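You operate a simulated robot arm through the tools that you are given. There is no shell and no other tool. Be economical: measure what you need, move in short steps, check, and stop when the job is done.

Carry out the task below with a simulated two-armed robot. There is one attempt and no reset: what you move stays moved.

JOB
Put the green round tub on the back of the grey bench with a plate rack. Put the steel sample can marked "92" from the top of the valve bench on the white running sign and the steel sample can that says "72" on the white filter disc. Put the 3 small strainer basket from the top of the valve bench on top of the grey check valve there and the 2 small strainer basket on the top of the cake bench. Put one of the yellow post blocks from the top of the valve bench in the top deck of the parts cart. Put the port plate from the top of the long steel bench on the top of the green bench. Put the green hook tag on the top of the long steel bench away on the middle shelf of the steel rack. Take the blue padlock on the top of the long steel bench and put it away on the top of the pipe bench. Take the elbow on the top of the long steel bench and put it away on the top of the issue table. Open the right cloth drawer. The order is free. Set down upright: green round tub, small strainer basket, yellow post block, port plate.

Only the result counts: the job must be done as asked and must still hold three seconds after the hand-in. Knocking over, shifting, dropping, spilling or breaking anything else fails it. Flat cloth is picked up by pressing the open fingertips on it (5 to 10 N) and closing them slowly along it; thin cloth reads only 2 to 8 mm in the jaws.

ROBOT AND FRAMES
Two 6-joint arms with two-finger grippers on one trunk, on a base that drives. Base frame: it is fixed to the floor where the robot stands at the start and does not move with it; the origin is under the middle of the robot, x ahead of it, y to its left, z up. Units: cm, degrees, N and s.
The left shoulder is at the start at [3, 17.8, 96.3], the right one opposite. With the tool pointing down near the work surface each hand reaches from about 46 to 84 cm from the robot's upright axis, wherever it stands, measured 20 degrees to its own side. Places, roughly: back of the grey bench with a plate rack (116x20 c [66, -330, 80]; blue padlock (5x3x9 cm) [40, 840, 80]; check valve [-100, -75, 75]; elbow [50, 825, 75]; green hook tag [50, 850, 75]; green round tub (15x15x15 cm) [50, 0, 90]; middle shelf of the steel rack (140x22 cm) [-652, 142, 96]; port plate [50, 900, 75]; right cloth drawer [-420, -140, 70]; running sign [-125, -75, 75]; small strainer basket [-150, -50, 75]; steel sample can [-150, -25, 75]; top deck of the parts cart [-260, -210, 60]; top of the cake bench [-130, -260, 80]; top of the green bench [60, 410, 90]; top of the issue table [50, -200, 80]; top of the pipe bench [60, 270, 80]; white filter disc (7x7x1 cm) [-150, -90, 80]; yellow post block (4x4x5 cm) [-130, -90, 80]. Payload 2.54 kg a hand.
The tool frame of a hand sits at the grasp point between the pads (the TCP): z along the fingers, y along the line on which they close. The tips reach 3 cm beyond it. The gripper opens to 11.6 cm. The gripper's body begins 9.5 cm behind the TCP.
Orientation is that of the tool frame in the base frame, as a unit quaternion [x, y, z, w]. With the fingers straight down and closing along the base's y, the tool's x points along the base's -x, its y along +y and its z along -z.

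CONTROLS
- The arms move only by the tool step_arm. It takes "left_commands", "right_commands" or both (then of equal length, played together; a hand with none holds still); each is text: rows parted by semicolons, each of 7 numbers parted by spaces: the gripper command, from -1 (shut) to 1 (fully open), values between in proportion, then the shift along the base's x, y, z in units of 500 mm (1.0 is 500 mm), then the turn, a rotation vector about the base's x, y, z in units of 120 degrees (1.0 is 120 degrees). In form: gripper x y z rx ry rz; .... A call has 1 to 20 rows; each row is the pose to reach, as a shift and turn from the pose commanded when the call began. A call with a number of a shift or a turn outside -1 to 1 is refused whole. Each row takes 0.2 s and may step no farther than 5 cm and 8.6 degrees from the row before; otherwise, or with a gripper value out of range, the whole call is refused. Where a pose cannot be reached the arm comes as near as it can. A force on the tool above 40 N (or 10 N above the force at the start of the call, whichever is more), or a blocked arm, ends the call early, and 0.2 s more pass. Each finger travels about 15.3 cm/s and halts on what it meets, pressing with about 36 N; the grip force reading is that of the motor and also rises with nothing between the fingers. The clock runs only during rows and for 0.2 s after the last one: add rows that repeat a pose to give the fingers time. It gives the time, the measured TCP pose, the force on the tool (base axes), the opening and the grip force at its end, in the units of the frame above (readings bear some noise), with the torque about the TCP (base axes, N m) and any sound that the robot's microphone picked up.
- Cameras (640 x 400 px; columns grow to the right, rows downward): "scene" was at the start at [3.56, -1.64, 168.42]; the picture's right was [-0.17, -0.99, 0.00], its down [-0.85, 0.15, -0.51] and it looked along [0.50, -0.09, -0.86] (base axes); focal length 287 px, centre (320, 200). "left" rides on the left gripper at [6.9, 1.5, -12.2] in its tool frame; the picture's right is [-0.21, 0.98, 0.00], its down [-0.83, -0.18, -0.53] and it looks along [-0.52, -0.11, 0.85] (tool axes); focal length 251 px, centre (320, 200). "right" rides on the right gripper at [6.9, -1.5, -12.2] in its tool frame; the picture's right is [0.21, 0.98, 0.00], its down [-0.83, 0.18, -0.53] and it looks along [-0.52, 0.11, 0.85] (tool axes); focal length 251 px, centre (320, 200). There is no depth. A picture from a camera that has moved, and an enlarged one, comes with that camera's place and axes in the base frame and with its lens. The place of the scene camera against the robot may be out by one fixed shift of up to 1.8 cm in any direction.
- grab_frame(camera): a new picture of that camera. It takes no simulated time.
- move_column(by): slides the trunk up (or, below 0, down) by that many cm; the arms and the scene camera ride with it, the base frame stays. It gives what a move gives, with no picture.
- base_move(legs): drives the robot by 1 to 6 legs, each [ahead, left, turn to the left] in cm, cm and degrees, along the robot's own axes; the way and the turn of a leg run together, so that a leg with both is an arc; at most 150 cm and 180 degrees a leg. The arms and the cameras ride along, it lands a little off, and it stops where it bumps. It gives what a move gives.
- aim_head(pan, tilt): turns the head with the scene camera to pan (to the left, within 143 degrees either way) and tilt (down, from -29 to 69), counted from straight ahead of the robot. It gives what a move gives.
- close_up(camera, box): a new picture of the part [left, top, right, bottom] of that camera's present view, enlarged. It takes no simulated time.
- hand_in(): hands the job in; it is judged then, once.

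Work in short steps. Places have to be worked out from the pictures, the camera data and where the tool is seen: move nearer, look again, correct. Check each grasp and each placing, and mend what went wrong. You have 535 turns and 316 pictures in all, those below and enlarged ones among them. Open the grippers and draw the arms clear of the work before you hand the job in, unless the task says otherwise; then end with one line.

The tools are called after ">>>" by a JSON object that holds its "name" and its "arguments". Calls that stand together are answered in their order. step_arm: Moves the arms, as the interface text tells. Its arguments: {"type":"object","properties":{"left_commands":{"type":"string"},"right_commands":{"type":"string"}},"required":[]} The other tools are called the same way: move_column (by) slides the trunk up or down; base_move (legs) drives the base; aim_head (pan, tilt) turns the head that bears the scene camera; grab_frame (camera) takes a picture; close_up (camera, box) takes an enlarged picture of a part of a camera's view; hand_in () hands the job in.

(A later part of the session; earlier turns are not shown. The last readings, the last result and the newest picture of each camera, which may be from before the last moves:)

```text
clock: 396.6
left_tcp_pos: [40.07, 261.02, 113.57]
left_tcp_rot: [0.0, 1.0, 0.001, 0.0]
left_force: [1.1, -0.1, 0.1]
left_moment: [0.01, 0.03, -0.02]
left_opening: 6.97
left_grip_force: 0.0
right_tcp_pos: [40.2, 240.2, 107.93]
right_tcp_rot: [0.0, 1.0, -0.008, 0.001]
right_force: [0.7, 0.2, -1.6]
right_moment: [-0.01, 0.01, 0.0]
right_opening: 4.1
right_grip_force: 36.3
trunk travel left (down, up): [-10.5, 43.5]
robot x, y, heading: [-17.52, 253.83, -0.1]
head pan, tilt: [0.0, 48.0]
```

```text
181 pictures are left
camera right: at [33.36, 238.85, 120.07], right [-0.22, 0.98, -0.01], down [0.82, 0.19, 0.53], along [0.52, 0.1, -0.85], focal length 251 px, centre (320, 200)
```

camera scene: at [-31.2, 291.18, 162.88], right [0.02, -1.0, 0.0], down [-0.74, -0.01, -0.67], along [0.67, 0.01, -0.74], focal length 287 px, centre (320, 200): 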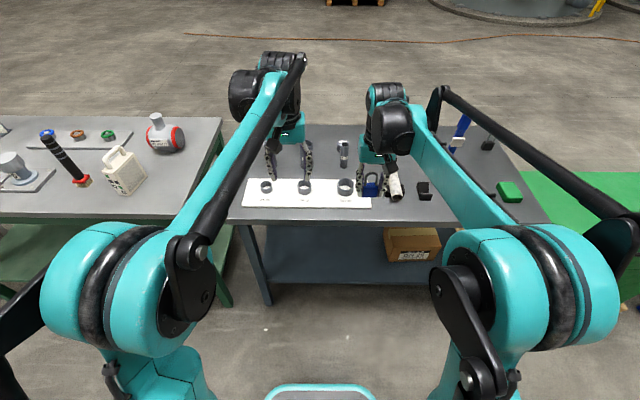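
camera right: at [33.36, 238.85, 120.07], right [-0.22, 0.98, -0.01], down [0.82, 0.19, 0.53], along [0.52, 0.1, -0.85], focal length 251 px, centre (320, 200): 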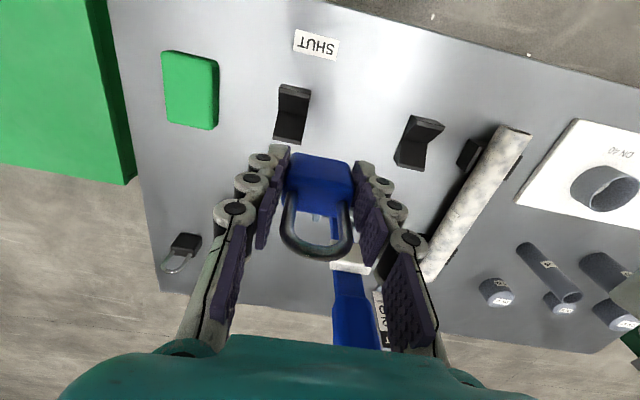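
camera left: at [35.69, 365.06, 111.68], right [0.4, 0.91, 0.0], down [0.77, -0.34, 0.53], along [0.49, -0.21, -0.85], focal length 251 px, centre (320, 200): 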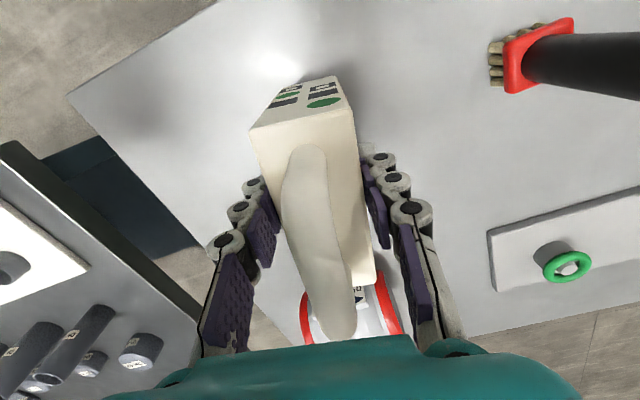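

The gap between the black blocks is centred at (41,247). Shift there and lower.

>>> {"name": "step_arm", "arguments": {"right_commands": "-1 0 0.07 0 0 0 0;-1 0 0.136 0 0 0 0;-1 0 0.136 -0.09 0 0 0;-1 0 0.136 -0.18 0 0 0;-1 0 0.136 -0.27 0 0 0;-1 0 0.136 -0.36 0 0 0;-1 0 0.136 -0.43 0 0 0;-1 0 0.136 -0.43 0 0 0"}}

>>> {"name": "grab_frame", "arguments": {"camera": "right"}}

```text
clock: 398.3
left_tcp_pos: [39.92, 260.97, 113.77]
left_tcp_rot: [-0.001, 1.0, 0.001, 0.002]
left_force: [-0.6, 0.2, -0.8]
left_moment: [-0.01, 0.02, 0.0]
left_opening: 6.94
left_grip_force: 0.1
right_tcp_pos: [40.1, 247.18, 87.07]
right_tcp_rot: [0.0, 1.0, -0.006, 0.004]
right_force: [-4.2, 0.9, 31.0]
right_moment: [0.74, 0.34, -0.01]
right_opening: 4.09
right_grip_force: 36.1
trunk travel left (down, up): [-10.5, 43.5]
robot x, y, heading: [-18.01, 253.63, 0.1]
head pan, tilt: [0.0, 48.0]
stopped in row 8 (right hand): the force on the tool passed its limit at 70 N (the readings are from after the stop); the commanded pose is now the measured one
```

```text
180 pictures are left
camera right: at [33.16, 245.76, 99.13], right [-0.22, 0.98, -0.01], down [0.82, 0.19, 0.54], along [0.53, 0.1, -0.84], focal length 251 px, centre (320, 200)
```

right: 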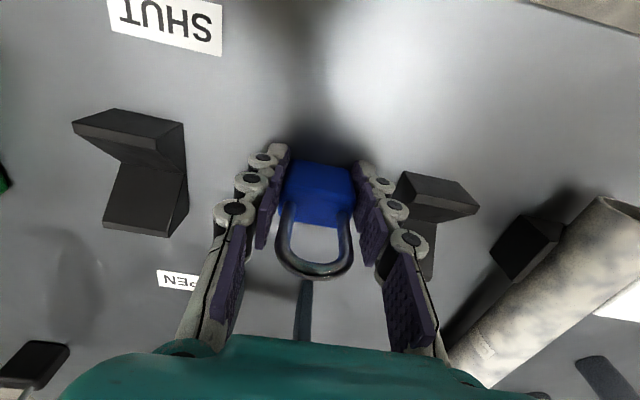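

The bench here is higher (contact at 87) and the gap is centred at y≈245.5. I lift 2 cm, shift to (37,245.3), and set down gently.

>>> {"name": "step_arm", "arguments": {"right_commands": "-1 0 0 0.04 0 0 0;-1 -0.03 -0.02 0.04 0 0 0;-1 -0.06 -0.038 0.04 0 0 0;-1 -0.06 -0.038 0.02 0 0 0;-1 -0.06 -0.038 0.01 0 0 0;-1 -0.06 -0.038 0.01 0 0 0"}}

>>> {"name": "grab_frame", "arguments": {"camera": "right"}}

```text
clock: 399.7
left_tcp_pos: [39.99, 261.07, 113.66]
left_tcp_rot: [-0.001, 1.0, 0.001, 0.0]
left_force: [0.2, -0.4, -0.5]
left_moment: [0.02, 0.02, 0.01]
left_opening: 6.94
left_grip_force: 0.0
right_tcp_pos: [37.38, 245.25, 87.14]
right_tcp_rot: [0.0, 1.0, -0.007, 0.003]
right_force: [0.3, 0.4, -0.9]
right_moment: [0.01, -0.01, 0.01]
right_opening: 4.08
right_grip_force: 36.2
trunk travel left (down, up): [-10.5, 43.5]
robot x, y, heading: [-17.65, 253.46, 0.1]
head pan, tilt: [0.0, 48.0]
```

```text
179 pictures are left
camera right: at [30.32, 243.83, 99.38], right [-0.21, 0.98, -0.01], down [0.82, 0.19, 0.54], along [0.53, 0.1, -0.84], focal length 251 px, centre (320, 200)
```

right: 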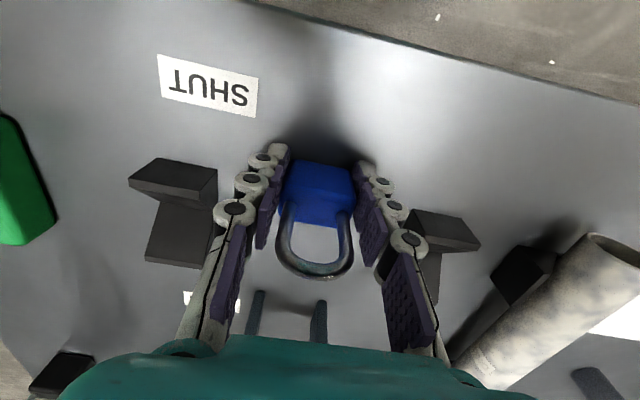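

>>> {"name": "step_arm", "arguments": {"right_commands": "-1 0 0 -0.004 0 0 0;-1 0 0 -0.008 0 0 0;-1 0 0 -0.012 0 0 0;-1 0 0 -0.012 0 0 0"}}

```text
clock: 400.5
left_tcp_pos: [39.9, 261.04, 113.77]
left_tcp_rot: [-0.001, 1.0, 0.0, 0.002]
left_force: [-0.4, -0.3, -0.3]
left_moment: [0.0, 0.0, -0.02]
left_opening: 6.95
left_grip_force: 0.1
right_tcp_pos: [37.16, 245.13, 86.9]
right_tcp_rot: [0.0, 1.0, -0.007, 0.006]
right_force: [-2.1, -0.7, 25.3]
right_moment: [0.58, 0.24, 0.09]
right_opening: 4.09
right_grip_force: 35.3
trunk travel left (down, up): [-10.5, 43.5]
robot x, y, heading: [-17.77, 253.8, -0.1]
head pan, tilt: [0.0, 48.0]
stopped in row 3 (right hand): the force on the tool passed its limit at 47 N (the readings are from after the stop); the commanded pose is now the measured one
```

Contact. Ease up, open slightly, rise.

>>> {"name": "step_arm", "arguments": {"right_commands": "-1 0 0 0.004 0 0 0;-0.6 0 0 0.004 0 0 0;-0.15 0 0 0.004 0 0 0;-0.05 0 0 0.004 0 0 0;-0.05 0 0 0.04 0 0 0;-0.05 0 0 0.12 0 0 0;0 0 0 0.21 0 0 0;0 0 0 0.3 0 0 0;0 0 0 0.39 0 0 0;0 0 0 0.44 0 0 0;0 0 0 0.44 0 0 0"}}

>>> {"name": "grab_frame", "arguments": {"camera": "right"}}

```text
clock: 402.9
left_tcp_pos: [40.13, 261.05, 113.59]
left_tcp_rot: [0.0, 1.0, 0.001, 0.0]
left_force: [-0.6, 0.2, 0.4]
left_moment: [0.0, -0.02, -0.04]
left_opening: 6.96
left_grip_force: 0.1
right_tcp_pos: [37.46, 245.19, 108.85]
right_tcp_rot: [0.001, 1.0, -0.007, 0.004]
right_force: [0.4, 0.8, 0.3]
right_moment: [0.01, -0.02, 0.04]
right_opening: 5.81
right_grip_force: 0.1
trunk travel left (down, up): [-10.5, 43.5]
robot x, y, heading: [-17.8, 253.62, 0.1]
head pan, tilt: [0.0, 48.0]
```

```text
178 pictures are left
camera right: at [30.42, 243.82, 120.93], right [-0.21, 0.98, -0.02], down [0.82, 0.19, 0.54], along [0.53, 0.1, -0.84], focal length 251 px, centre (320, 200)
```

right: 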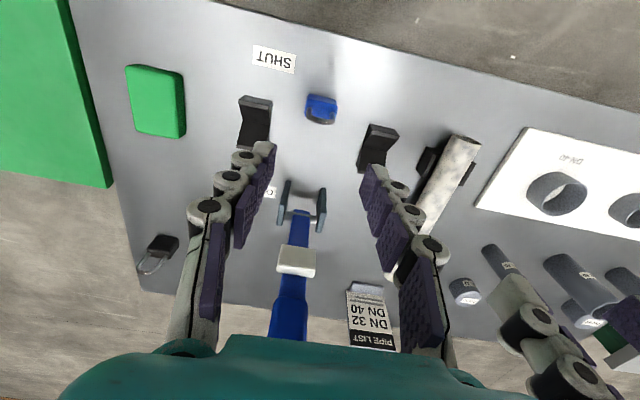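

Padlock is placed. Back to the long steel bench for the elbow and the tag.

>>> {"name": "base_move", "arguments": {"legs": [[-28, 0, 0], [0, 150, 0], [0, 150, 0], [0, 150, 0], [0, 135, 0]]}}

>>> {"name": "aim_head", "arguments": {"pan": 0, "tilt": 45}}

>>> {"name": "grab_frame", "arguments": {"camera": "scene"}}

```text
clock: 432.2
left_tcp_pos: [5.45, 845.25, 113.72]
left_tcp_rot: [-0.015, 1.0, 0.0, 0.0]
left_force: [0.5, 0.3, -0.3]
left_moment: [-0.01, 0.02, -0.02]
left_opening: 6.94
left_grip_force: 0.0
right_tcp_pos: [3.19, 829.28, 108.77]
right_tcp_rot: [-0.014, 1.0, -0.007, 0.005]
right_force: [0.2, 0.6, 0.5]
right_moment: [-0.03, 0.02, 0.01]
right_opening: 5.79
right_grip_force: 0.0
trunk travel left (down, up): [-10.5, 43.5]
robot x, y, heading: [-52.35, 835.74, 1.7]
head pan, tilt: [0.0, 48.0]
```

```text
clock: 432.8
left_tcp_pos: [5.56, 845.16, 113.61]
left_tcp_rot: [-0.015, 1.0, 0.0, 0.0]
left_force: [0.6, 0.2, -0.1]
left_moment: [-0.01, 0.0, 0.02]
left_opening: 6.98
left_grip_force: 0.0
right_tcp_pos: [3.22, 829.36, 108.82]
right_tcp_rot: [-0.014, 1.0, -0.007, 0.004]
right_force: [-0.2, 0.3, -0.4]
right_moment: [-0.01, -0.03, 0.03]
right_opening: 5.8
right_grip_force: 0.1
trunk travel left (down, up): [-10.5, 43.5]
robot x, y, heading: [-51.79, 836.16, 1.7]
head pan, tilt: [0.0, 45.0]
```

```text
177 pictures are left
camera scene: at [-47.12, 835.64, 163.3], right [0.03, -1.0, 0.0], down [-0.71, -0.02, -0.71], along [0.71, 0.02, -0.71], focal length 287 px, centre (320, 200)
```

scene: 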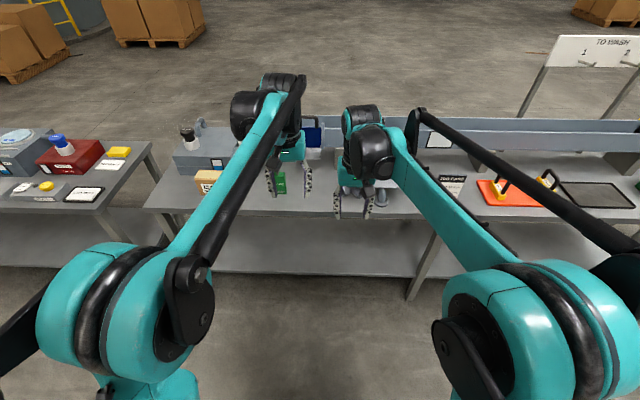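

>>> {"name": "base_move", "arguments": {"legs": [[30, 0, -1.7]]}}

>>> {"name": "grab_frame", "arguments": {"camera": "right"}}

>>> {"name": "aim_head", "arguments": {"pan": -5, "tilt": 52}}

>>> {"name": "close_up", "arguments": {"camera": "scene", "box": [240, 150, 440, 290]}}

```text
clock: 434.9
left_tcp_pos: [36.17, 844.12, 113.61]
left_tcp_rot: [-0.001, 1.0, 0.001, 0.0]
left_force: [0.2, 1.0, -0.8]
left_moment: [0.0, 0.03, -0.04]
left_opening: 6.97
left_grip_force: 0.0
right_tcp_pos: [33.43, 828.3, 108.63]
right_tcp_rot: [0.0, 1.0, -0.007, 0.005]
right_force: [0.7, 0.7, 0.0]
right_moment: [-0.02, 0.03, 0.0]
right_opening: 5.78
right_grip_force: 0.0
trunk travel left (down, up): [-10.5, 43.5]
robot x, y, heading: [-21.92, 836.78, 0.3]
head pan, tilt: [0.0, 45.0]
```

```text
176 pictures are left
camera right: at [26.52, 826.8, 120.86], right [-0.21, 0.98, -0.01], down [0.82, 0.19, 0.54], along [0.53, 0.1, -0.84], focal length 251 px, centre (320, 200)
```

right: 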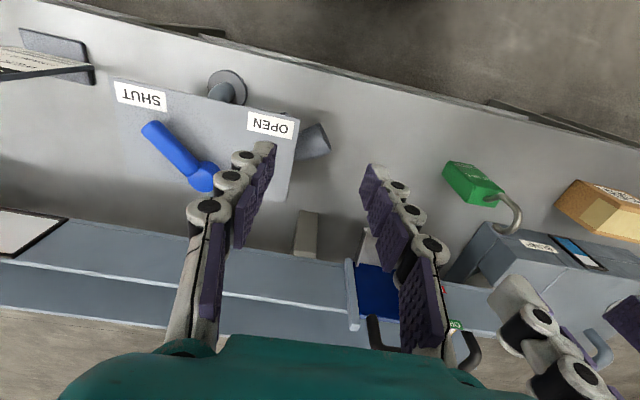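

```text
clock: 435.6
left_tcp_pos: [36.17, 844.07, 113.61]
left_tcp_rot: [-0.001, 1.0, 0.001, 0.001]
left_force: [0.2, 0.0, 0.0]
left_moment: [0.01, -0.03, 0.03]
left_opening: 6.98
left_grip_force: 0.1
right_tcp_pos: [33.37, 828.23, 108.84]
right_tcp_rot: [0.001, 1.0, -0.007, 0.005]
right_force: [-0.1, -0.3, 0.8]
right_moment: [-0.01, -0.04, 0.03]
right_opening: 5.83
right_grip_force: 0.1
trunk travel left (down, up): [-10.5, 43.5]
robot x, y, heading: [-21.6, 836.2, 0.1]
head pan, tilt: [-5.0, 52.0]
```

```text
2.86 times, centred on (340, 220) of scene
camera zoom: at [-17.43, 835.34, 162.35], right [-0.09, -1.0, 0.0], down [-0.78, 0.07, -0.62], along [0.61, -0.05, -0.79], focal length 819 px, centre (263, 143)
```

zoom: 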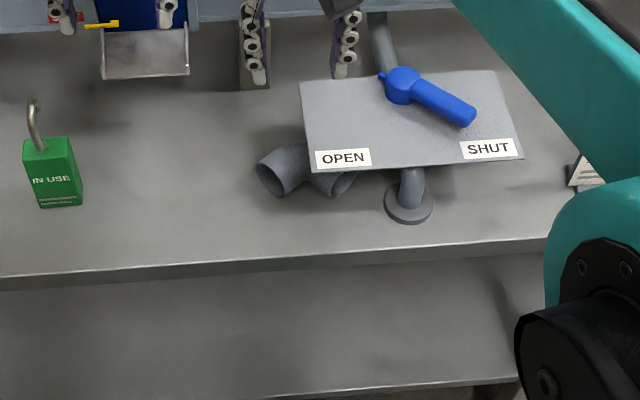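

The elbow lies partly under the valve's raised label plate; its open end sticks out on the left (+y). I move the left hand aside and bring the right hand for a closer look.

>>> {"name": "step_arm", "arguments": {"left_commands": "0.2 -0.04 0.08 0.02 0 0 0;0.2 -0.08 0.16 0.04 0 0 0;0.2 -0.12 0.24 0.06 0 0 0;0.2 -0.16 0.3 0.06 0 0 0;0.2 -0.16 0.3 0.06 0 0 0;0.2 -0.16 0.3 0.06 0 0 0", "right_commands": "0.4 0 0 0 0 0 0;0.4 0 0 0 0 0 0;0.4 0.01 0.08 -0.02 0 0 0;0.4 0.02 0.16 -0.08 0 0 0;0.4 0.04 0.22 -0.16 0 0 0;0.4 0.04 0.24 -0.22 0 0 0"}}

>>> {"name": "grab_frame", "arguments": {"camera": "right"}}

```text
refused: row 4 steps farther than a row can; nothing moved
```

```text
174 pictures are left
camera right: at [26.4, 826.8, 120.91], right [-0.21, 0.98, -0.02], down [0.82, 0.19, 0.54], along [0.53, 0.1, -0.84], focal length 251 px, centre (320, 200)
```

right: 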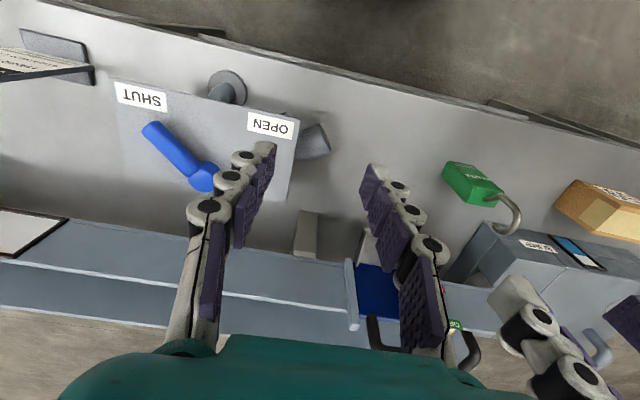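

>>> {"name": "step_arm", "arguments": {"left_commands": "0.2 -0.04 0.08 0.02 0 0 0;0.2 -0.08 0.16 0.04 0 0 0;0.2 -0.12 0.22 0.06 0 0 0;0.2 -0.16 0.3 0.06 0 0 0;0.2 -0.16 0.3 0.06 0 0 0;0.2 -0.16 0.3 0.06 0 0 0;0.2 -0.16 0.3 0.06 0 0 0", "right_commands": "0.4 0 0 0 0 0 0;0.4 0 0 0 0 0 0;0.4 0.01 0.08 -0.02 0 0 0;0.4 0.02 0.15 -0.06 0 0 0;0.4 0.03 0.21 -0.12 0 0 0;0.4 0.04 0.24 -0.2 0 0 0;0.4 0.04 0.24 -0.22 0 0 0"}}

>>> {"name": "grab_frame", "arguments": {"camera": "right"}}

```text
clock: 437.1
left_tcp_pos: [28.1, 858.95, 116.67]
left_tcp_rot: [-0.001, 1.0, 0.001, 0.0]
left_force: [0.7, 0.2, -0.5]
left_moment: [0.03, 0.04, -0.02]
left_opening: 6.97
left_grip_force: 0.1
right_tcp_pos: [35.41, 840.31, 97.81]
right_tcp_rot: [0.0, 1.0, -0.007, 0.004]
right_force: [0.1, 0.4, 0.1]
right_moment: [0.0, 0.01, -0.03]
right_opening: 8.12
right_grip_force: 0.1
trunk travel left (down, up): [-10.5, 43.5]
robot x, y, heading: [-21.86, 836.74, 0.3]
head pan, tilt: [-5.0, 52.0]
```

```text
173 pictures are left
camera right: at [28.44, 838.82, 109.88], right [-0.21, 0.98, -0.01], down [0.82, 0.19, 0.54], along [0.53, 0.1, -0.84], focal length 251 px, centre (320, 200)
```

right: 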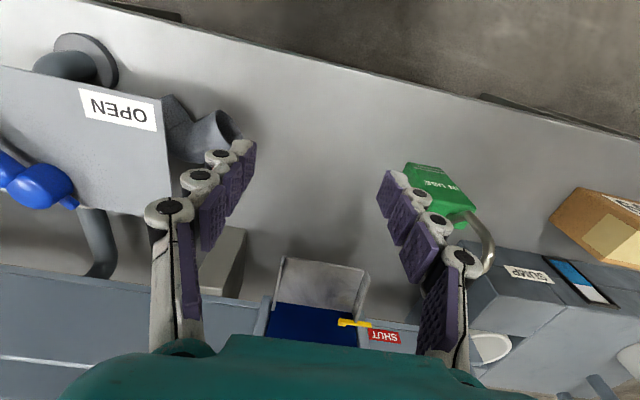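

>>> {"name": "close_up", "arguments": {"camera": "right", "box": [120, 60, 270, 180]}}

>>> {"name": "step_arm", "arguments": {"right_commands": "0.4 0 0.06 -0.02 0 0 0;0.4 0 0.1 -0.06 0 0 0;0.4 0 0.1 -0.12 0 0 0;0.4 0 0.1 -0.12 0 0 0"}}

>>> {"name": "grab_frame", "arguments": {"camera": "right"}}

```text
3.33 times, centred on (195, 120) of right
camera zoom: at [28.44, 838.82, 109.88], right [-0.21, 0.98, -0.01], down [0.82, 0.19, 0.54], along [0.53, 0.1, -0.84], focal length 838 px, centre (737, 467)
```

zoom: 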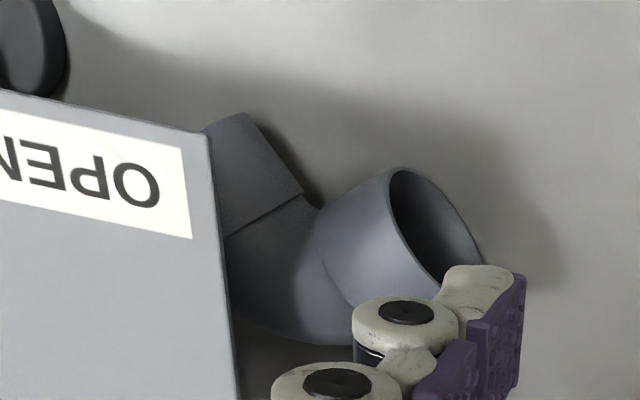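

```text
clock: 438.1
left_tcp_pos: [28.02, 859.06, 116.76]
left_tcp_rot: [-0.001, 1.0, 0.001, 0.0]
left_force: [0.8, -0.2, 0.0]
left_moment: [-0.01, 0.0, 0.02]
left_opening: 6.98
left_grip_force: 0.1
right_tcp_pos: [35.36, 845.2, 91.7]
right_tcp_rot: [0.0, 1.0, -0.007, 0.004]
right_force: [-0.3, -0.4, -0.3]
right_moment: [0.02, 0.03, 0.01]
right_opening: 8.12
right_grip_force: 0.1
trunk travel left (down, up): [-10.5, 43.5]
robot x, y, heading: [-21.7, 836.55, 0.1]
head pan, tilt: [-5.0, 52.0]
```

```text
171 pictures are left
camera right: at [28.41, 843.81, 103.88], right [-0.22, 0.98, -0.02], down [0.82, 0.19, 0.54], along [0.53, 0.1, -0.84], focal length 251 px, centre (320, 200)
```

right: 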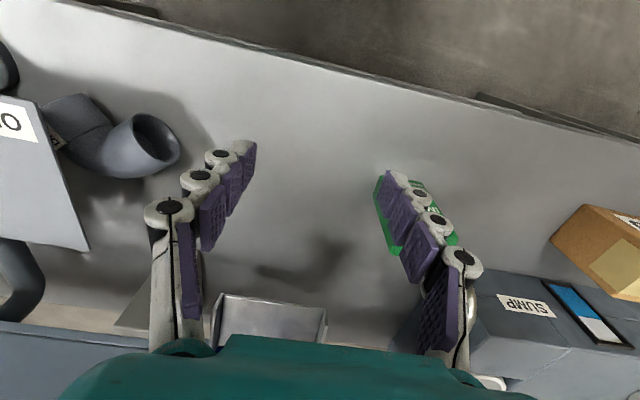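

The elbow's free arm ends at ≈(40.6,828.8), the plate's edge is at y≈825.3 (z≈86). I'll grip that arm with the fingers closing mostly along x: turn the wrist -78° first.

>>> {"name": "step_arm", "arguments": {"right_commands": "0.2 0.01 -0.01 0.02 0 0 -0.07;0.2 0.02 -0.02 0.04 0 0 -0.14;0.2 0.03 -0.03 0.06 0 0 -0.21;0.2 0.04 -0.04 0.08 0 0 -0.28;0.2 0.05 -0.05 0.1 0 0 -0.35;0.2 0.06 -0.07 0.1 0 0 -0.42;0.2 0.07 -0.09 0.1 0 0 -0.49;0.2 0.08 -0.11 0.1 0 0 -0.56;0.2 0.09 -0.13 0.1 0 0 -0.63;0.2 0.11 -0.15 0.1 0 0 -0.65;0.2 0.11 -0.15 0.1 0 0 -0.65"}}

>>> {"name": "grab_frame", "arguments": {"camera": "right"}}

```text
clock: 440.6
left_tcp_pos: [27.94, 859.07, 116.61]
left_tcp_rot: [-0.001, 1.0, 0.001, 0.0]
left_force: [0.5, 0.0, -1.1]
left_moment: [-0.01, -0.02, -0.03]
left_opening: 6.94
left_grip_force: 0.0
right_tcp_pos: [40.98, 837.69, 96.9]
right_tcp_rot: [0.63, 0.777, -0.008, -0.001]
right_force: [0.6, -0.4, 0.6]
right_moment: [-0.02, -0.02, -0.02]
right_opening: 6.97
right_grip_force: 0.0
trunk travel left (down, up): [-10.5, 43.5]
robot x, y, heading: [-22.19, 836.33, 0.1]
head pan, tilt: [-5.0, 52.0]
```

```text
170 pictures are left
camera right: at [38.19, 844.24, 108.93], right [0.91, 0.41, -0.02], down [0.35, -0.76, 0.54], along [0.21, -0.5, -0.84], focal length 251 px, centre (320, 200)
```

right: 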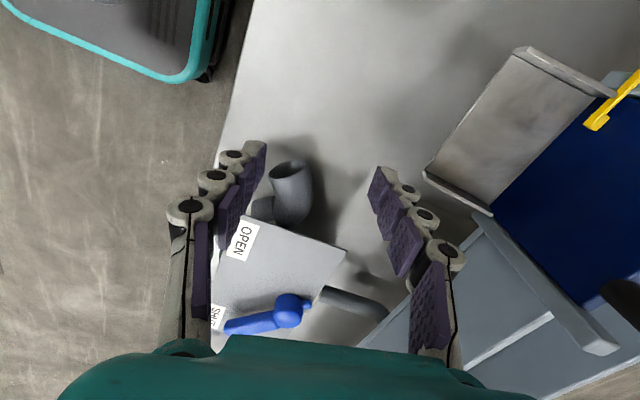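

Clear view. Move over the elbow's free end and descend to z≈88 first, and look.

>>> {"name": "step_arm", "arguments": {"right_commands": "0.2 -0.005 -0.09 0 0 0 0;0.2 -0.01 -0.184 0 0 0 0;0.2 -0.01 -0.184 -0.09 0 0 0;0.2 -0.01 -0.184 -0.14 0 0 0;0.2 -0.01 -0.184 -0.14 0 0 0"}}

>>> {"name": "grab_frame", "arguments": {"camera": "right"}}

```text
clock: 441.8
left_tcp_pos: [27.94, 858.98, 116.73]
left_tcp_rot: [-0.002, 1.0, 0.001, 0.0]
left_force: [-0.6, 0.0, -0.4]
left_moment: [0.0, -0.02, 0.02]
left_opening: 6.98
left_grip_force: 0.2
right_tcp_pos: [40.39, 828.4, 89.68]
right_tcp_rot: [0.629, 0.777, -0.008, -0.001]
right_force: [-0.3, 0.3, 0.7]
right_moment: [-0.02, -0.03, -0.02]
right_opening: 6.96
right_grip_force: 0.1
trunk travel left (down, up): [-10.5, 43.5]
robot x, y, heading: [-21.87, 836.18, 0.1]
head pan, tilt: [-5.0, 52.0]
```

```text
169 pictures are left
camera right: at [37.65, 834.99, 101.88], right [0.91, 0.41, -0.02], down [0.36, -0.76, 0.54], along [0.21, -0.5, -0.84], focal length 251 px, centre (320, 200)
```

right: 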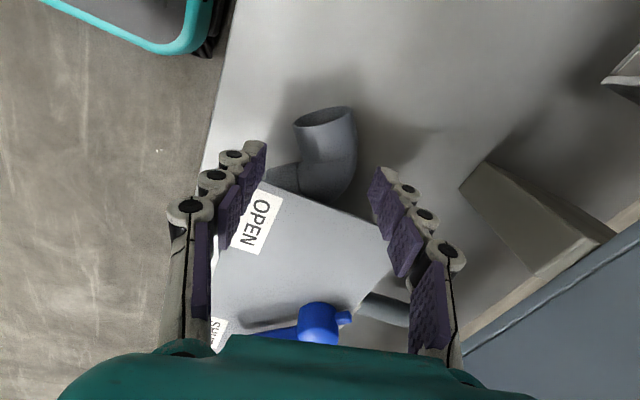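

The finger clears the plate edge by ~1 cm. Descend to 81.6.

>>> {"name": "step_arm", "arguments": {"right_commands": "0.22 0.002 0.004 -0.05 0 0 0;0.22 0.002 0.004 -0.1 0 0 0;0.22 0.002 0.004 -0.14 0 0 0;0.22 0.002 0.004 -0.16 0 0 0;0.22 0.002 0.004 -0.16 0 0 0"}}

>>> {"name": "grab_frame", "arguments": {"camera": "right"}}

```text
clock: 442.9
left_tcp_pos: [27.96, 859.17, 116.73]
left_tcp_rot: [-0.001, 1.0, 0.001, 0.0]
left_force: [0.2, -0.4, 0.2]
left_moment: [-0.01, -0.01, -0.01]
left_opening: 6.95
left_grip_force: 0.1
right_tcp_pos: [40.58, 828.62, 81.75]
right_tcp_rot: [0.629, 0.777, -0.008, -0.001]
right_force: [0.1, -0.6, -0.5]
right_moment: [-0.07, 0.01, -0.01]
right_opening: 7.06
right_grip_force: 0.0
trunk travel left (down, up): [-10.5, 43.5]
robot x, y, heading: [-21.8, 836.47, -0.1]
head pan, tilt: [-5.0, 52.0]
```

```text
168 pictures are left
camera right: at [37.79, 835.22, 93.92], right [0.91, 0.41, -0.02], down [0.36, -0.76, 0.54], along [0.21, -0.5, -0.84], focal length 251 px, centre (320, 200)
```

right: 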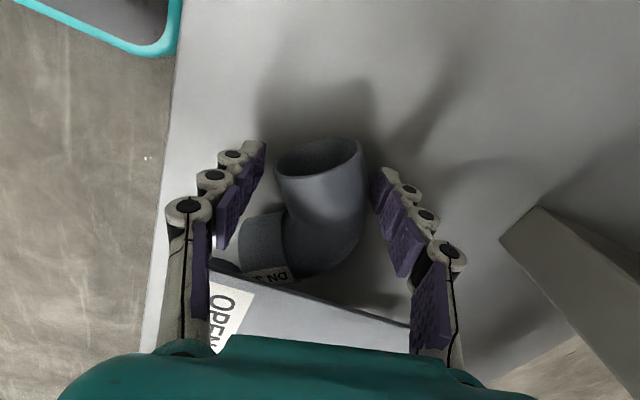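

Tube is between the fingers. Close.

>>> {"name": "step_arm", "arguments": {"right_commands": "0 0 0 0 0 0 0;-0.1 0 0 0 0 0 0;-0.2 0 0 0 0 0 0;-0.5 0 0 0 0 0 0;-1 0 0 0 0 0 0;-1 0 0 0 0 0 0"}}

>>> {"name": "grab_frame", "arguments": {"camera": "right"}}

```text
clock: 444.4
left_tcp_pos: [28.12, 859.13, 116.79]
left_tcp_rot: [-0.001, 1.0, 0.001, 0.0]
left_force: [0.4, -0.7, 1.2]
left_moment: [-0.03, -0.02, -0.04]
left_opening: 6.97
left_grip_force: 0.1
right_tcp_pos: [40.57, 828.71, 81.84]
right_tcp_rot: [0.63, 0.777, -0.008, -0.002]
right_force: [2.2, 0.0, 2.8]
right_moment: [-0.01, 0.0, 0.05]
right_opening: 5.78
right_grip_force: 35.8
trunk travel left (down, up): [-10.5, 43.5]
robot x, y, heading: [-21.7, 836.15, 0.1]
head pan, tilt: [-5.0, 52.0]
```

```text
167 pictures are left
camera right: at [37.79, 835.22, 93.94], right [0.91, 0.41, -0.02], down [0.36, -0.76, 0.54], along [0.21, -0.5, -0.84], focal length 251 px, centre (320, 200)
```

right: 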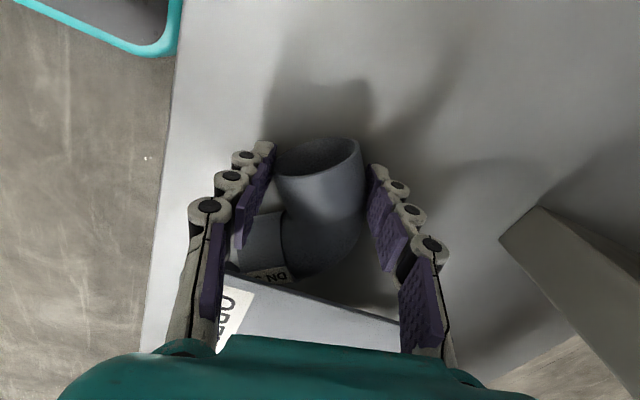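

Gripped (5.8 cm). Lift 0.6 cm, slide 10 cm out to +y from under the plate, then lift.

>>> {"name": "step_arm", "arguments": {"right_commands": "-1 0 0 0.012 0 0 0;-1 0 0.02 0.014 0 0 0;-1 0 0.06 0.014 0 0 0;-1 0 0.12 0.014 0 0 0;-1 0 0.18 0.014 0 0 0;-1 0 0.2 0.04 0 0 0;-1 0 0.2 0.12 0 0 0;-1 0 0.2 0.2 0 0 0;-1 0 0.2 0.28 0 0 0;-1 0 0.2 0.36 0 0 0;-1 0 0.2 0.44 0 0 0;-1 0 0.2 0.48 0 0 0;-1 0 0.2 0.48 0 0 0"}}

>>> {"name": "grab_frame", "arguments": {"camera": "right"}}

>>> {"name": "close_up", "arguments": {"camera": "scene", "box": [220, 130, 460, 290]}}

```text
clock: 447.1
left_tcp_pos: [28.02, 859.05, 116.57]
left_tcp_rot: [-0.001, 1.0, 0.001, 0.0]
left_force: [0.1, 0.4, 0.2]
left_moment: [0.0, -0.02, 0.02]
left_opening: 6.94
left_grip_force: 0.1
right_tcp_pos: [40.49, 838.67, 105.9]
right_tcp_rot: [0.629, 0.777, -0.009, -0.001]
right_force: [0.0, -0.1, -1.0]
right_moment: [0.06, 0.01, 0.0]
right_opening: 5.74
right_grip_force: 35.5
trunk travel left (down, up): [-10.5, 43.5]
robot x, y, heading: [-21.54, 836.84, 0.2]
head pan, tilt: [-5.0, 52.0]
```

```text
166 pictures are left
camera right: at [37.79, 845.24, 117.91], right [0.91, 0.41, -0.02], down [0.36, -0.76, 0.54], along [0.21, -0.5, -0.84], focal length 251 px, centre (320, 200)
```

right: 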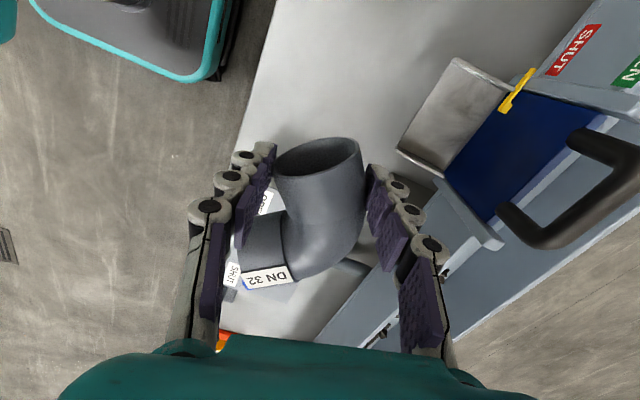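

```text
2.50 times, centred on (340, 210) of scene
camera zoom: at [-17.38, 835.34, 162.34], right [-0.09, -1.0, 0.0], down [-0.79, 0.07, -0.62], along [0.61, -0.05, -0.79], focal length 717 px, centre (270, 175)
```

zoom: 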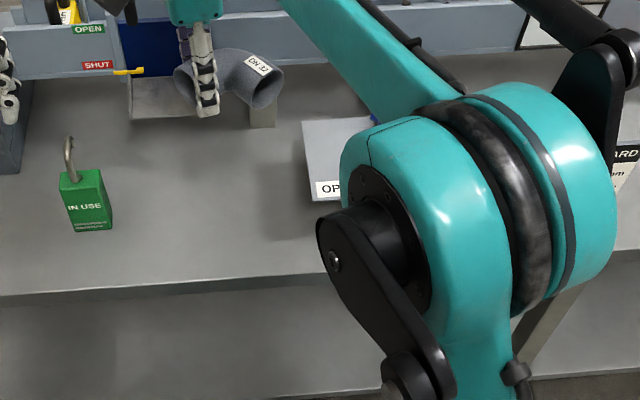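

Elbow is out. Now the tag with the left hand: look from the left camera.

>>> {"name": "step_arm", "arguments": {"left_commands": "0.4 0.04 -0.02 0 0 0 0;0.4 0.1 -0.02 -0.05 0 0 0;0.4 0.16 -0.02 -0.1 0 0 0;0.4 0.2 -0.02 -0.14 0 0 0;0.4 0.2 -0.02 -0.14 0 0 0"}}

>>> {"name": "grab_frame", "arguments": {"camera": "left"}}

```text
clock: 448.4
left_tcp_pos: [38.08, 857.98, 109.73]
left_tcp_rot: [-0.001, 1.0, 0.0, 0.0]
left_force: [-0.2, -0.1, 1.6]
left_moment: [-0.01, -0.03, -0.03]
left_opening: 8.13
left_grip_force: 0.0
right_tcp_pos: [40.58, 838.69, 105.86]
right_tcp_rot: [0.629, 0.777, -0.008, 0.0]
right_force: [-0.2, 0.2, -1.2]
right_moment: [0.05, 0.03, -0.01]
right_opening: 5.77
right_grip_force: 36.3
trunk travel left (down, up): [-10.5, 43.5]
robot x, y, heading: [-22.08, 836.32, 0.1]
head pan, tilt: [-5.0, 52.0]
```

```text
164 pictures are left
camera left: at [31.26, 859.53, 121.7], right [0.21, 0.98, 0.0], down [0.83, -0.18, 0.53], along [0.52, -0.11, -0.85], focal length 251 px, centre (320, 200)
```

left: 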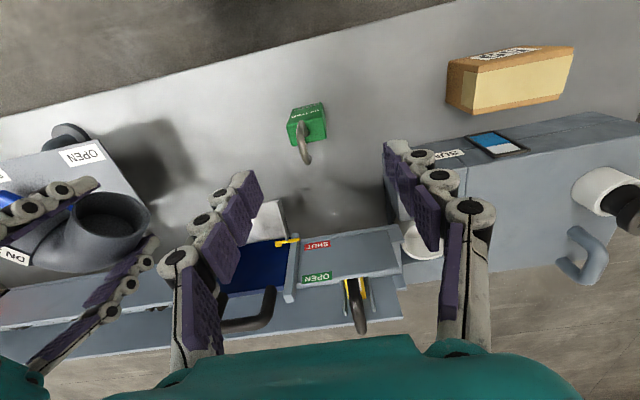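

Tag centre ≈(41,856), body top ≈87.5. Move the right hand away to -y and bring the left hand down to z≈95.

>>> {"name": "step_arm", "arguments": {"right_commands": "-1 0 -0.08 0.02 0 0 0;-1 0 -0.16 0.04 0 0 0;-1 0 -0.24 0.06 0 0 0;-1 0 -0.3 0.06 0 0 0;-1 0 -0.3 0.06 0 0 0;-1 0 -0.3 0.06 0 0 0", "left_commands": "0.4 0 0 0 0 0 0;0.4 0 0 0 0 0 0;0.4 0.03 -0.02 -0.04 0 0 0;0.4 0.058 -0.04 -0.12 0 0 0;0.4 0.058 -0.04 -0.2 0 0 0;0.4 0.058 -0.04 -0.26 0 0 0"}}

>>> {"name": "grab_frame", "arguments": {"camera": "left"}}

```text
clock: 449.8
left_tcp_pos: [41.0, 856.01, 96.72]
left_tcp_rot: [-0.001, 1.0, 0.001, 0.0]
left_force: [-0.8, -1.2, 0.8]
left_moment: [-0.02, -0.01, -0.03]
left_opening: 8.13
left_grip_force: 0.0
right_tcp_pos: [40.4, 823.59, 108.64]
right_tcp_rot: [0.629, 0.777, -0.008, -0.001]
right_force: [0.1, 0.5, -1.9]
right_moment: [0.05, 0.01, 0.0]
right_opening: 5.77
right_grip_force: 36.3
trunk travel left (down, up): [-10.5, 43.5]
robot x, y, heading: [-21.62, 836.38, 0.3]
head pan, tilt: [-5.0, 52.0]
```

```text
163 pictures are left
camera left: at [34.13, 857.5, 108.64], right [0.21, 0.98, 0.0], down [0.83, -0.18, 0.53], along [0.52, -0.11, -0.85], focal length 251 px, centre (320, 200)
```

left: 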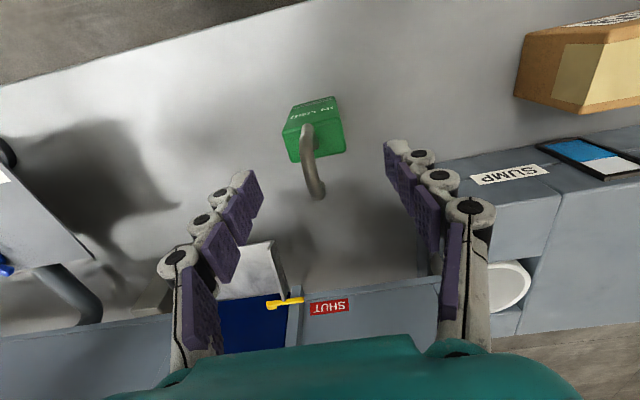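

Centred. Descend to 86.6 and grip.

>>> {"name": "step_arm", "arguments": {"left_commands": "0.3 0.004 -0.004 -0.08 0 0 0;0.3 0.004 -0.004 -0.16 0 0 0;0.3 0.004 -0.004 -0.2 0 0 0;0 0.004 -0.004 -0.2 0 0 0;-0.4 0.004 -0.004 -0.2 0 0 0;-1 0.004 -0.004 -0.2 0 0 0;-1 0.004 -0.004 -0.2 0 0 0;-1 0.004 -0.004 -0.2 0 0 0"}}

>>> {"name": "grab_frame", "arguments": {"camera": "left"}}

```text
clock: 451.6
left_tcp_pos: [41.24, 855.83, 86.68]
left_tcp_rot: [-0.001, 1.0, 0.001, 0.0]
left_force: [0.4, -0.4, 0.8]
left_moment: [-0.01, -0.03, 0.03]
left_opening: 5.07
left_grip_force: 36.0
right_tcp_pos: [40.55, 823.7, 108.54]
right_tcp_rot: [0.629, 0.777, -0.008, -0.001]
right_force: [0.4, 0.2, -1.0]
right_moment: [0.06, 0.0, -0.01]
right_opening: 5.77
right_grip_force: 36.2
trunk travel left (down, up): [-10.5, 43.5]
robot x, y, heading: [-21.44, 836.35, 0.0]
head pan, tilt: [-5.0, 52.0]
```

```text
162 pictures are left
camera left: at [34.33, 857.33, 98.72], right [0.21, 0.98, 0.0], down [0.83, -0.18, 0.53], along [0.52, -0.11, -0.85], focal length 251 px, centre (320, 200)
```

left: 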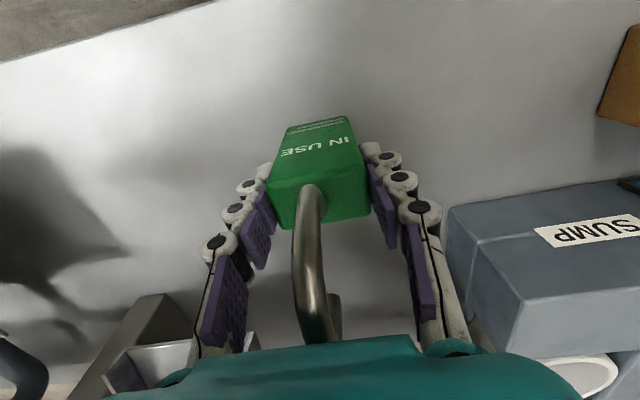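

Gripped. Lift, back out and drive to the issue table (y≈-200): long way along the corridor.

>>> {"name": "step_arm", "arguments": {"left_commands": "-1 0 0 0.03 0 0 0;-1 0 0 0.1 0 0 0;-1 0 0 0.19 0 0 0;-1 0 0 0.28 0 0 0;-1 0 0 0.37 0 0 0;-1 0 0 0.46 0 0 0;-1 0 0 0.46 0 0 0"}}

>>> {"name": "grab_frame", "arguments": {"camera": "left"}}

>>> {"name": "base_move", "arguments": {"legs": [[-28, 0, 0], [0, -150, 0], [0, -150, 0], [0, -150, 0], [0, -150, 0]]}}

```text
clock: 453.1
left_tcp_pos: [41.09, 855.83, 109.73]
left_tcp_rot: [-0.001, 1.0, 0.001, 0.0]
left_force: [-0.1, 0.4, -1.0]
left_moment: [-0.04, 0.0, -0.01]
left_opening: 5.08
left_grip_force: 35.5
right_tcp_pos: [40.46, 823.73, 108.61]
right_tcp_rot: [0.63, 0.777, -0.008, -0.001]
right_force: [-0.3, -0.1, -0.9]
right_moment: [0.04, -0.01, 0.01]
right_opening: 5.74
right_grip_force: 36.0
trunk travel left (down, up): [-10.5, 43.5]
robot x, y, heading: [-21.85, 836.65, 0.0]
head pan, tilt: [-5.0, 52.0]
```

```text
161 pictures are left
camera left: at [34.28, 857.37, 121.72], right [0.21, 0.98, 0.0], down [0.83, -0.18, 0.53], along [0.52, -0.11, -0.85], focal length 251 px, centre (320, 200)
```

left: 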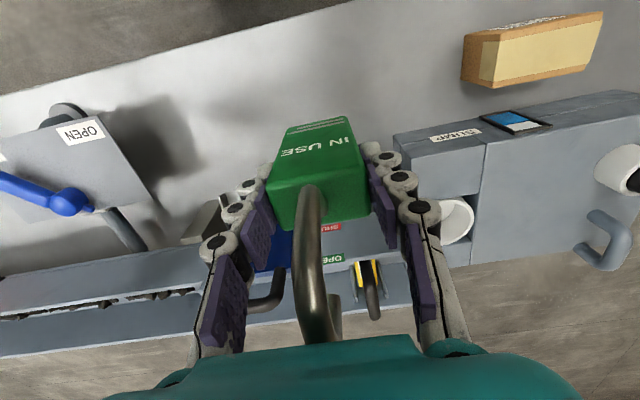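

```text
clock: 483.2
left_tcp_pos: [17.49, 256.38, 109.69]
left_tcp_rot: [-0.009, 1.0, 0.001, 0.0]
left_force: [-0.4, 0.5, -1.0]
left_moment: [0.0, -0.02, 0.0]
left_opening: 5.08
left_grip_force: 35.7
right_tcp_pos: [17.36, 224.29, 108.71]
right_tcp_rot: [0.623, 0.782, -0.009, -0.001]
right_force: [0.3, -0.5, -1.7]
right_moment: [0.07, 0.01, -0.04]
right_opening: 5.76
right_grip_force: 36.5
trunk travel left (down, up): [-10.5, 43.5]
robot x, y, heading: [-45.35, 236.21, 1.0]
head pan, tilt: [-5.0, 52.0]
```

Correct heading and give more room ahead of the shelves, then go on to y≈-200.

>>> {"name": "base_move", "arguments": {"legs": [[-10, 0, -1], [0, -145, 0], [0, -145, 0], [0, -146, 0]]}}

>>> {"name": "aim_head", "arguments": {"pan": 0, "tilt": 40}}

>>> {"name": "grab_frame", "arguments": {"camera": "scene"}}

```text
clock: 504.9
left_tcp_pos: [5.11, -181.9, 109.69]
left_tcp_rot: [0.003, 1.0, 0.001, 0.0]
left_force: [0.4, 0.5, -0.8]
left_moment: [-0.02, 0.01, 0.0]
left_opening: 5.08
left_grip_force: 36.2
right_tcp_pos: [4.17, -214.18, 108.69]
right_tcp_rot: [0.633, 0.774, -0.008, -0.002]
right_force: [1.1, 0.3, -1.6]
right_moment: [0.05, -0.02, -0.01]
right_opening: 5.75
right_grip_force: 36.3
trunk travel left (down, up): [-10.5, 43.5]
robot x, y, heading: [-57.92, -200.71, -0.5]
head pan, tilt: [-5.0, 52.0]
```

```text
clock: 505.6
left_tcp_pos: [5.25, -182.08, 109.68]
left_tcp_rot: [0.003, 1.0, 0.001, 0.0]
left_force: [0.6, 0.3, -1.0]
left_moment: [0.02, 0.03, 0.01]
left_opening: 5.1
left_grip_force: 35.5
right_tcp_pos: [4.17, -214.32, 108.54]
right_tcp_rot: [0.633, 0.774, -0.008, 0.0]
right_force: [-0.2, 0.0, -1.4]
right_moment: [0.01, 0.03, 0.0]
right_opening: 5.71
right_grip_force: 36.5
trunk travel left (down, up): [-10.5, 43.5]
robot x, y, heading: [-58.04, -200.76, -0.5]
head pan, tilt: [0.0, 40.0]
```

```text
160 pictures are left
camera scene: at [-52.49, -201.38, 164.02], right [-0.01, -1.0, 0.0], down [-0.64, 0.0, -0.77], along [0.77, -0.01, -0.64], focal length 287 px, centre (320, 200)
```

scene: 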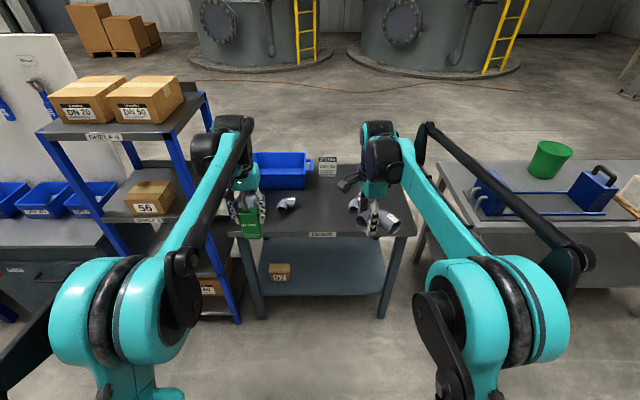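

The issue table is ahead; retract the left hand a bit and advance 24 cm, then view.

>>> {"name": "step_arm", "arguments": {"left_commands": "-1 -0.08 -0.02 0.02 0 0 0;-1 -0.16 -0.04 0.04 0 0 0;-1 -0.22 -0.06 0.06 0 0 0;-1 -0.22 -0.06 0.06 0 0 0"}}

>>> {"name": "base_move", "arguments": {"legs": [[24, 0, 0.5]]}}

>>> {"name": "grab_frame", "arguments": {"camera": "right"}}

>>> {"name": "grab_frame", "arguments": {"camera": "scene"}}

```text
clock: 506.6
left_tcp_pos: [-6.05, -184.92, 112.75]
left_tcp_rot: [0.004, 1.0, 0.002, 0.0]
left_force: [-0.3, -0.3, -1.6]
left_moment: [-0.03, 0.02, -0.01]
left_opening: 5.09
left_grip_force: 35.7
right_tcp_pos: [4.3, -214.01, 108.49]
right_tcp_rot: [0.632, 0.775, -0.008, -0.001]
right_force: [0.2, 0.6, -0.7]
right_moment: [0.03, 0.02, -0.02]
right_opening: 5.73
right_grip_force: 36.1
trunk travel left (down, up): [-10.5, 43.5]
robot x, y, heading: [-57.6, -200.98, -0.5]
head pan, tilt: [0.0, 40.0]
```

```text
clock: 508.4
left_tcp_pos: [18.14, -184.69, 112.67]
left_tcp_rot: [0.0, 1.0, 0.001, 0.0]
left_force: [-0.1, 0.1, -1.7]
left_moment: [0.0, 0.05, -0.02]
left_opening: 5.05
left_grip_force: 36.0
right_tcp_pos: [28.7, -213.75, 108.56]
right_tcp_rot: [0.63, 0.776, -0.008, -0.001]
right_force: [0.7, -0.1, -1.2]
right_moment: [0.06, 0.0, 0.0]
right_opening: 5.73
right_grip_force: 36.3
trunk travel left (down, up): [-10.5, 43.5]
robot x, y, heading: [-33.49, -200.52, 0.1]
head pan, tilt: [0.0, 40.0]
```

```text
159 pictures are left
camera right: at [25.87, -207.29, 120.72], right [0.91, 0.41, -0.02], down [0.36, -0.76, 0.54], along [0.21, -0.5, -0.84], focal length 251 px, centre (320, 200)
```

right: 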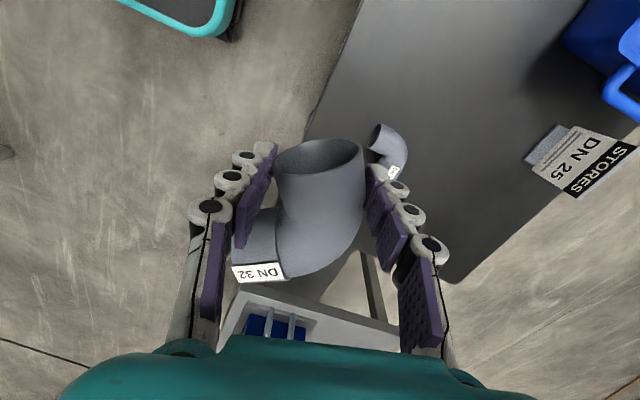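

```text
158 pictures are left
camera scene: at [-28.15, -201.42, 164.01], right [0.0, -1.0, 0.0], down [-0.64, 0.0, -0.77], along [0.77, 0.0, -0.64], focal length 287 px, centre (320, 200)
```

scene: 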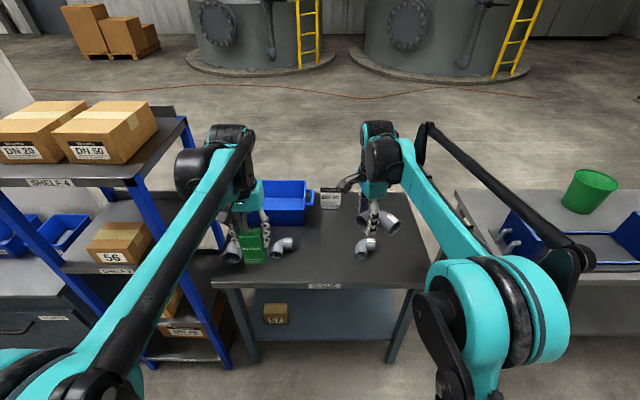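

Free spot between the two elbows at ≈(46,-202). Move there and descend to z≈90.

>>> {"name": "step_arm", "arguments": {"right_commands": "-1 0.07 0.05 0 0 0 0;-1 0.14 0.1 0 0 0 0;-1 0.21 0.15 0 0 0 0;-1 0.28 0.2 0 0 0 0;-1 0.35 0.25 -0.02 0 0 0;-1 0.35 0.26 -0.1 0 0 0;-1 0.35 0.26 -0.19 0 0 0;-1 0.35 0.26 -0.28 0 0 0;-1 0.35 0.26 -0.36 0 0 0;-1 0.35 0.26 -0.36 0 0 0"}}

>>> {"name": "grab_frame", "arguments": {"camera": "right"}}

>>> {"name": "close_up", "arguments": {"camera": "scene", "box": [220, 170, 440, 310]}}

```text
clock: 510.6
left_tcp_pos: [18.12, -184.72, 112.78]
left_tcp_rot: [-0.001, 1.0, 0.001, 0.001]
left_force: [0.1, -1.2, -1.2]
left_moment: [0.01, 0.03, -0.01]
left_opening: 5.09
left_grip_force: 35.8
right_tcp_pos: [44.07, -201.24, 91.65]
right_tcp_rot: [0.63, 0.777, -0.008, -0.001]
right_force: [-0.1, 1.5, -0.9]
right_moment: [0.02, 0.01, -0.01]
right_opening: 5.73
right_grip_force: 36.5
right hand out of reach, approached as far as the arm can: row 4, 5, 6, 7, 8, 9, 10
trunk travel left (down, up): [-10.5, 43.5]
robot x, y, heading: [-33.8, -200.78, 0.2]
head pan, tilt: [0.0, 40.0]
```

```text
157 pictures are left
camera right: at [41.37, -194.72, 103.68], right [0.91, 0.41, -0.02], down [0.35, -0.76, 0.54], along [0.21, -0.5, -0.84], focal length 251 px, centre (320, 200)
```

right: 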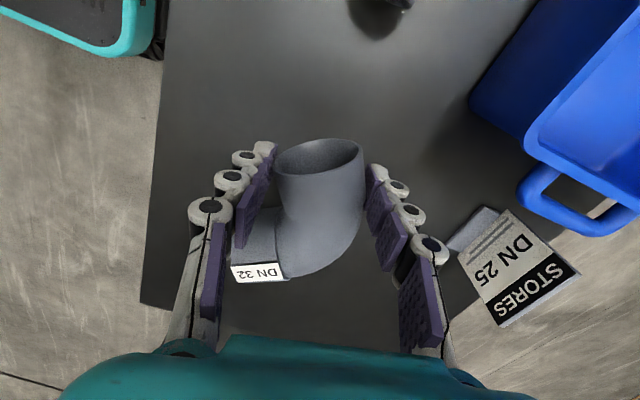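

```text
2.86 times, centred on (330, 240) of scene
camera zoom: at [-28.3, -201.41, 164.03], right [0.0, -1.0, 0.0], down [-0.64, 0.0, -0.77], along [0.77, 0.0, -0.64], focal length 819 px, centre (291, 86)
```

zoom: 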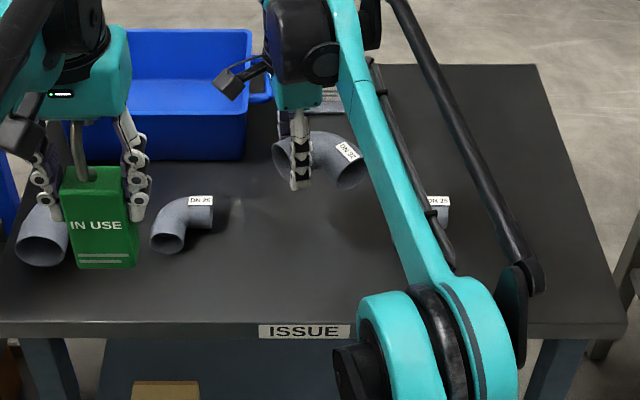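

Space below is free. Lower slowly.

>>> {"name": "step_arm", "arguments": {"right_commands": "-1 -0.01 0 -0.05 0 0 0;-1 -0.02 0 -0.1 0 0 0;-1 -0.02 0 -0.13 0 0 0;-1 -0.02 0 -0.15 0 0 0;-1 -0.02 0 -0.16 0 0 0;-1 -0.02 0 -0.17 0 0 0;-1 -0.02 0 -0.17 0 0 0"}}

```text
clock: 512.2
left_tcp_pos: [18.16, -184.69, 112.74]
left_tcp_rot: [0.001, 1.0, 0.001, -0.001]
left_force: [0.2, -0.4, -1.5]
left_moment: [0.04, 0.01, 0.03]
left_opening: 5.08
left_grip_force: 36.2
right_tcp_pos: [43.16, -201.32, 83.14]
right_tcp_rot: [0.63, 0.777, -0.009, 0.0]
right_force: [0.0, 0.7, -2.2]
right_moment: [0.09, -0.03, 0.0]
right_opening: 5.7
right_grip_force: 35.1
trunk travel left (down, up): [-10.5, 43.5]
robot x, y, heading: [-33.65, -200.74, -0.2]
head pan, tilt: [0.0, 40.0]
```

>>> {"name": "step_arm", "arguments": {"right_commands": "-1 0 0 -0.008 0 0 0;-1 0 0 -0.016 0 0 0;-1 0 0 -0.022 0 0 0;-1 0 0 -0.028 0 0 0;-1 0 0 -0.028 0 0 0"}}

```text
clock: 513.4
left_tcp_pos: [17.99, -184.68, 112.71]
left_tcp_rot: [0.0, 1.0, 0.001, 0.002]
left_force: [0.6, 1.4, -0.7]
left_moment: [0.04, 0.0, -0.03]
left_opening: 5.1
left_grip_force: 35.7
right_tcp_pos: [43.13, -201.3, 81.85]
right_tcp_rot: [0.629, 0.777, -0.009, -0.001]
right_force: [2.7, 0.0, 9.7]
right_moment: [-0.71, 0.15, 0.28]
right_opening: 5.71
right_grip_force: 35.9
trunk travel left (down, up): [-10.5, 43.5]
robot x, y, heading: [-33.78, -201.08, 0.1]
head pan, tilt: [0.0, 40.0]
```

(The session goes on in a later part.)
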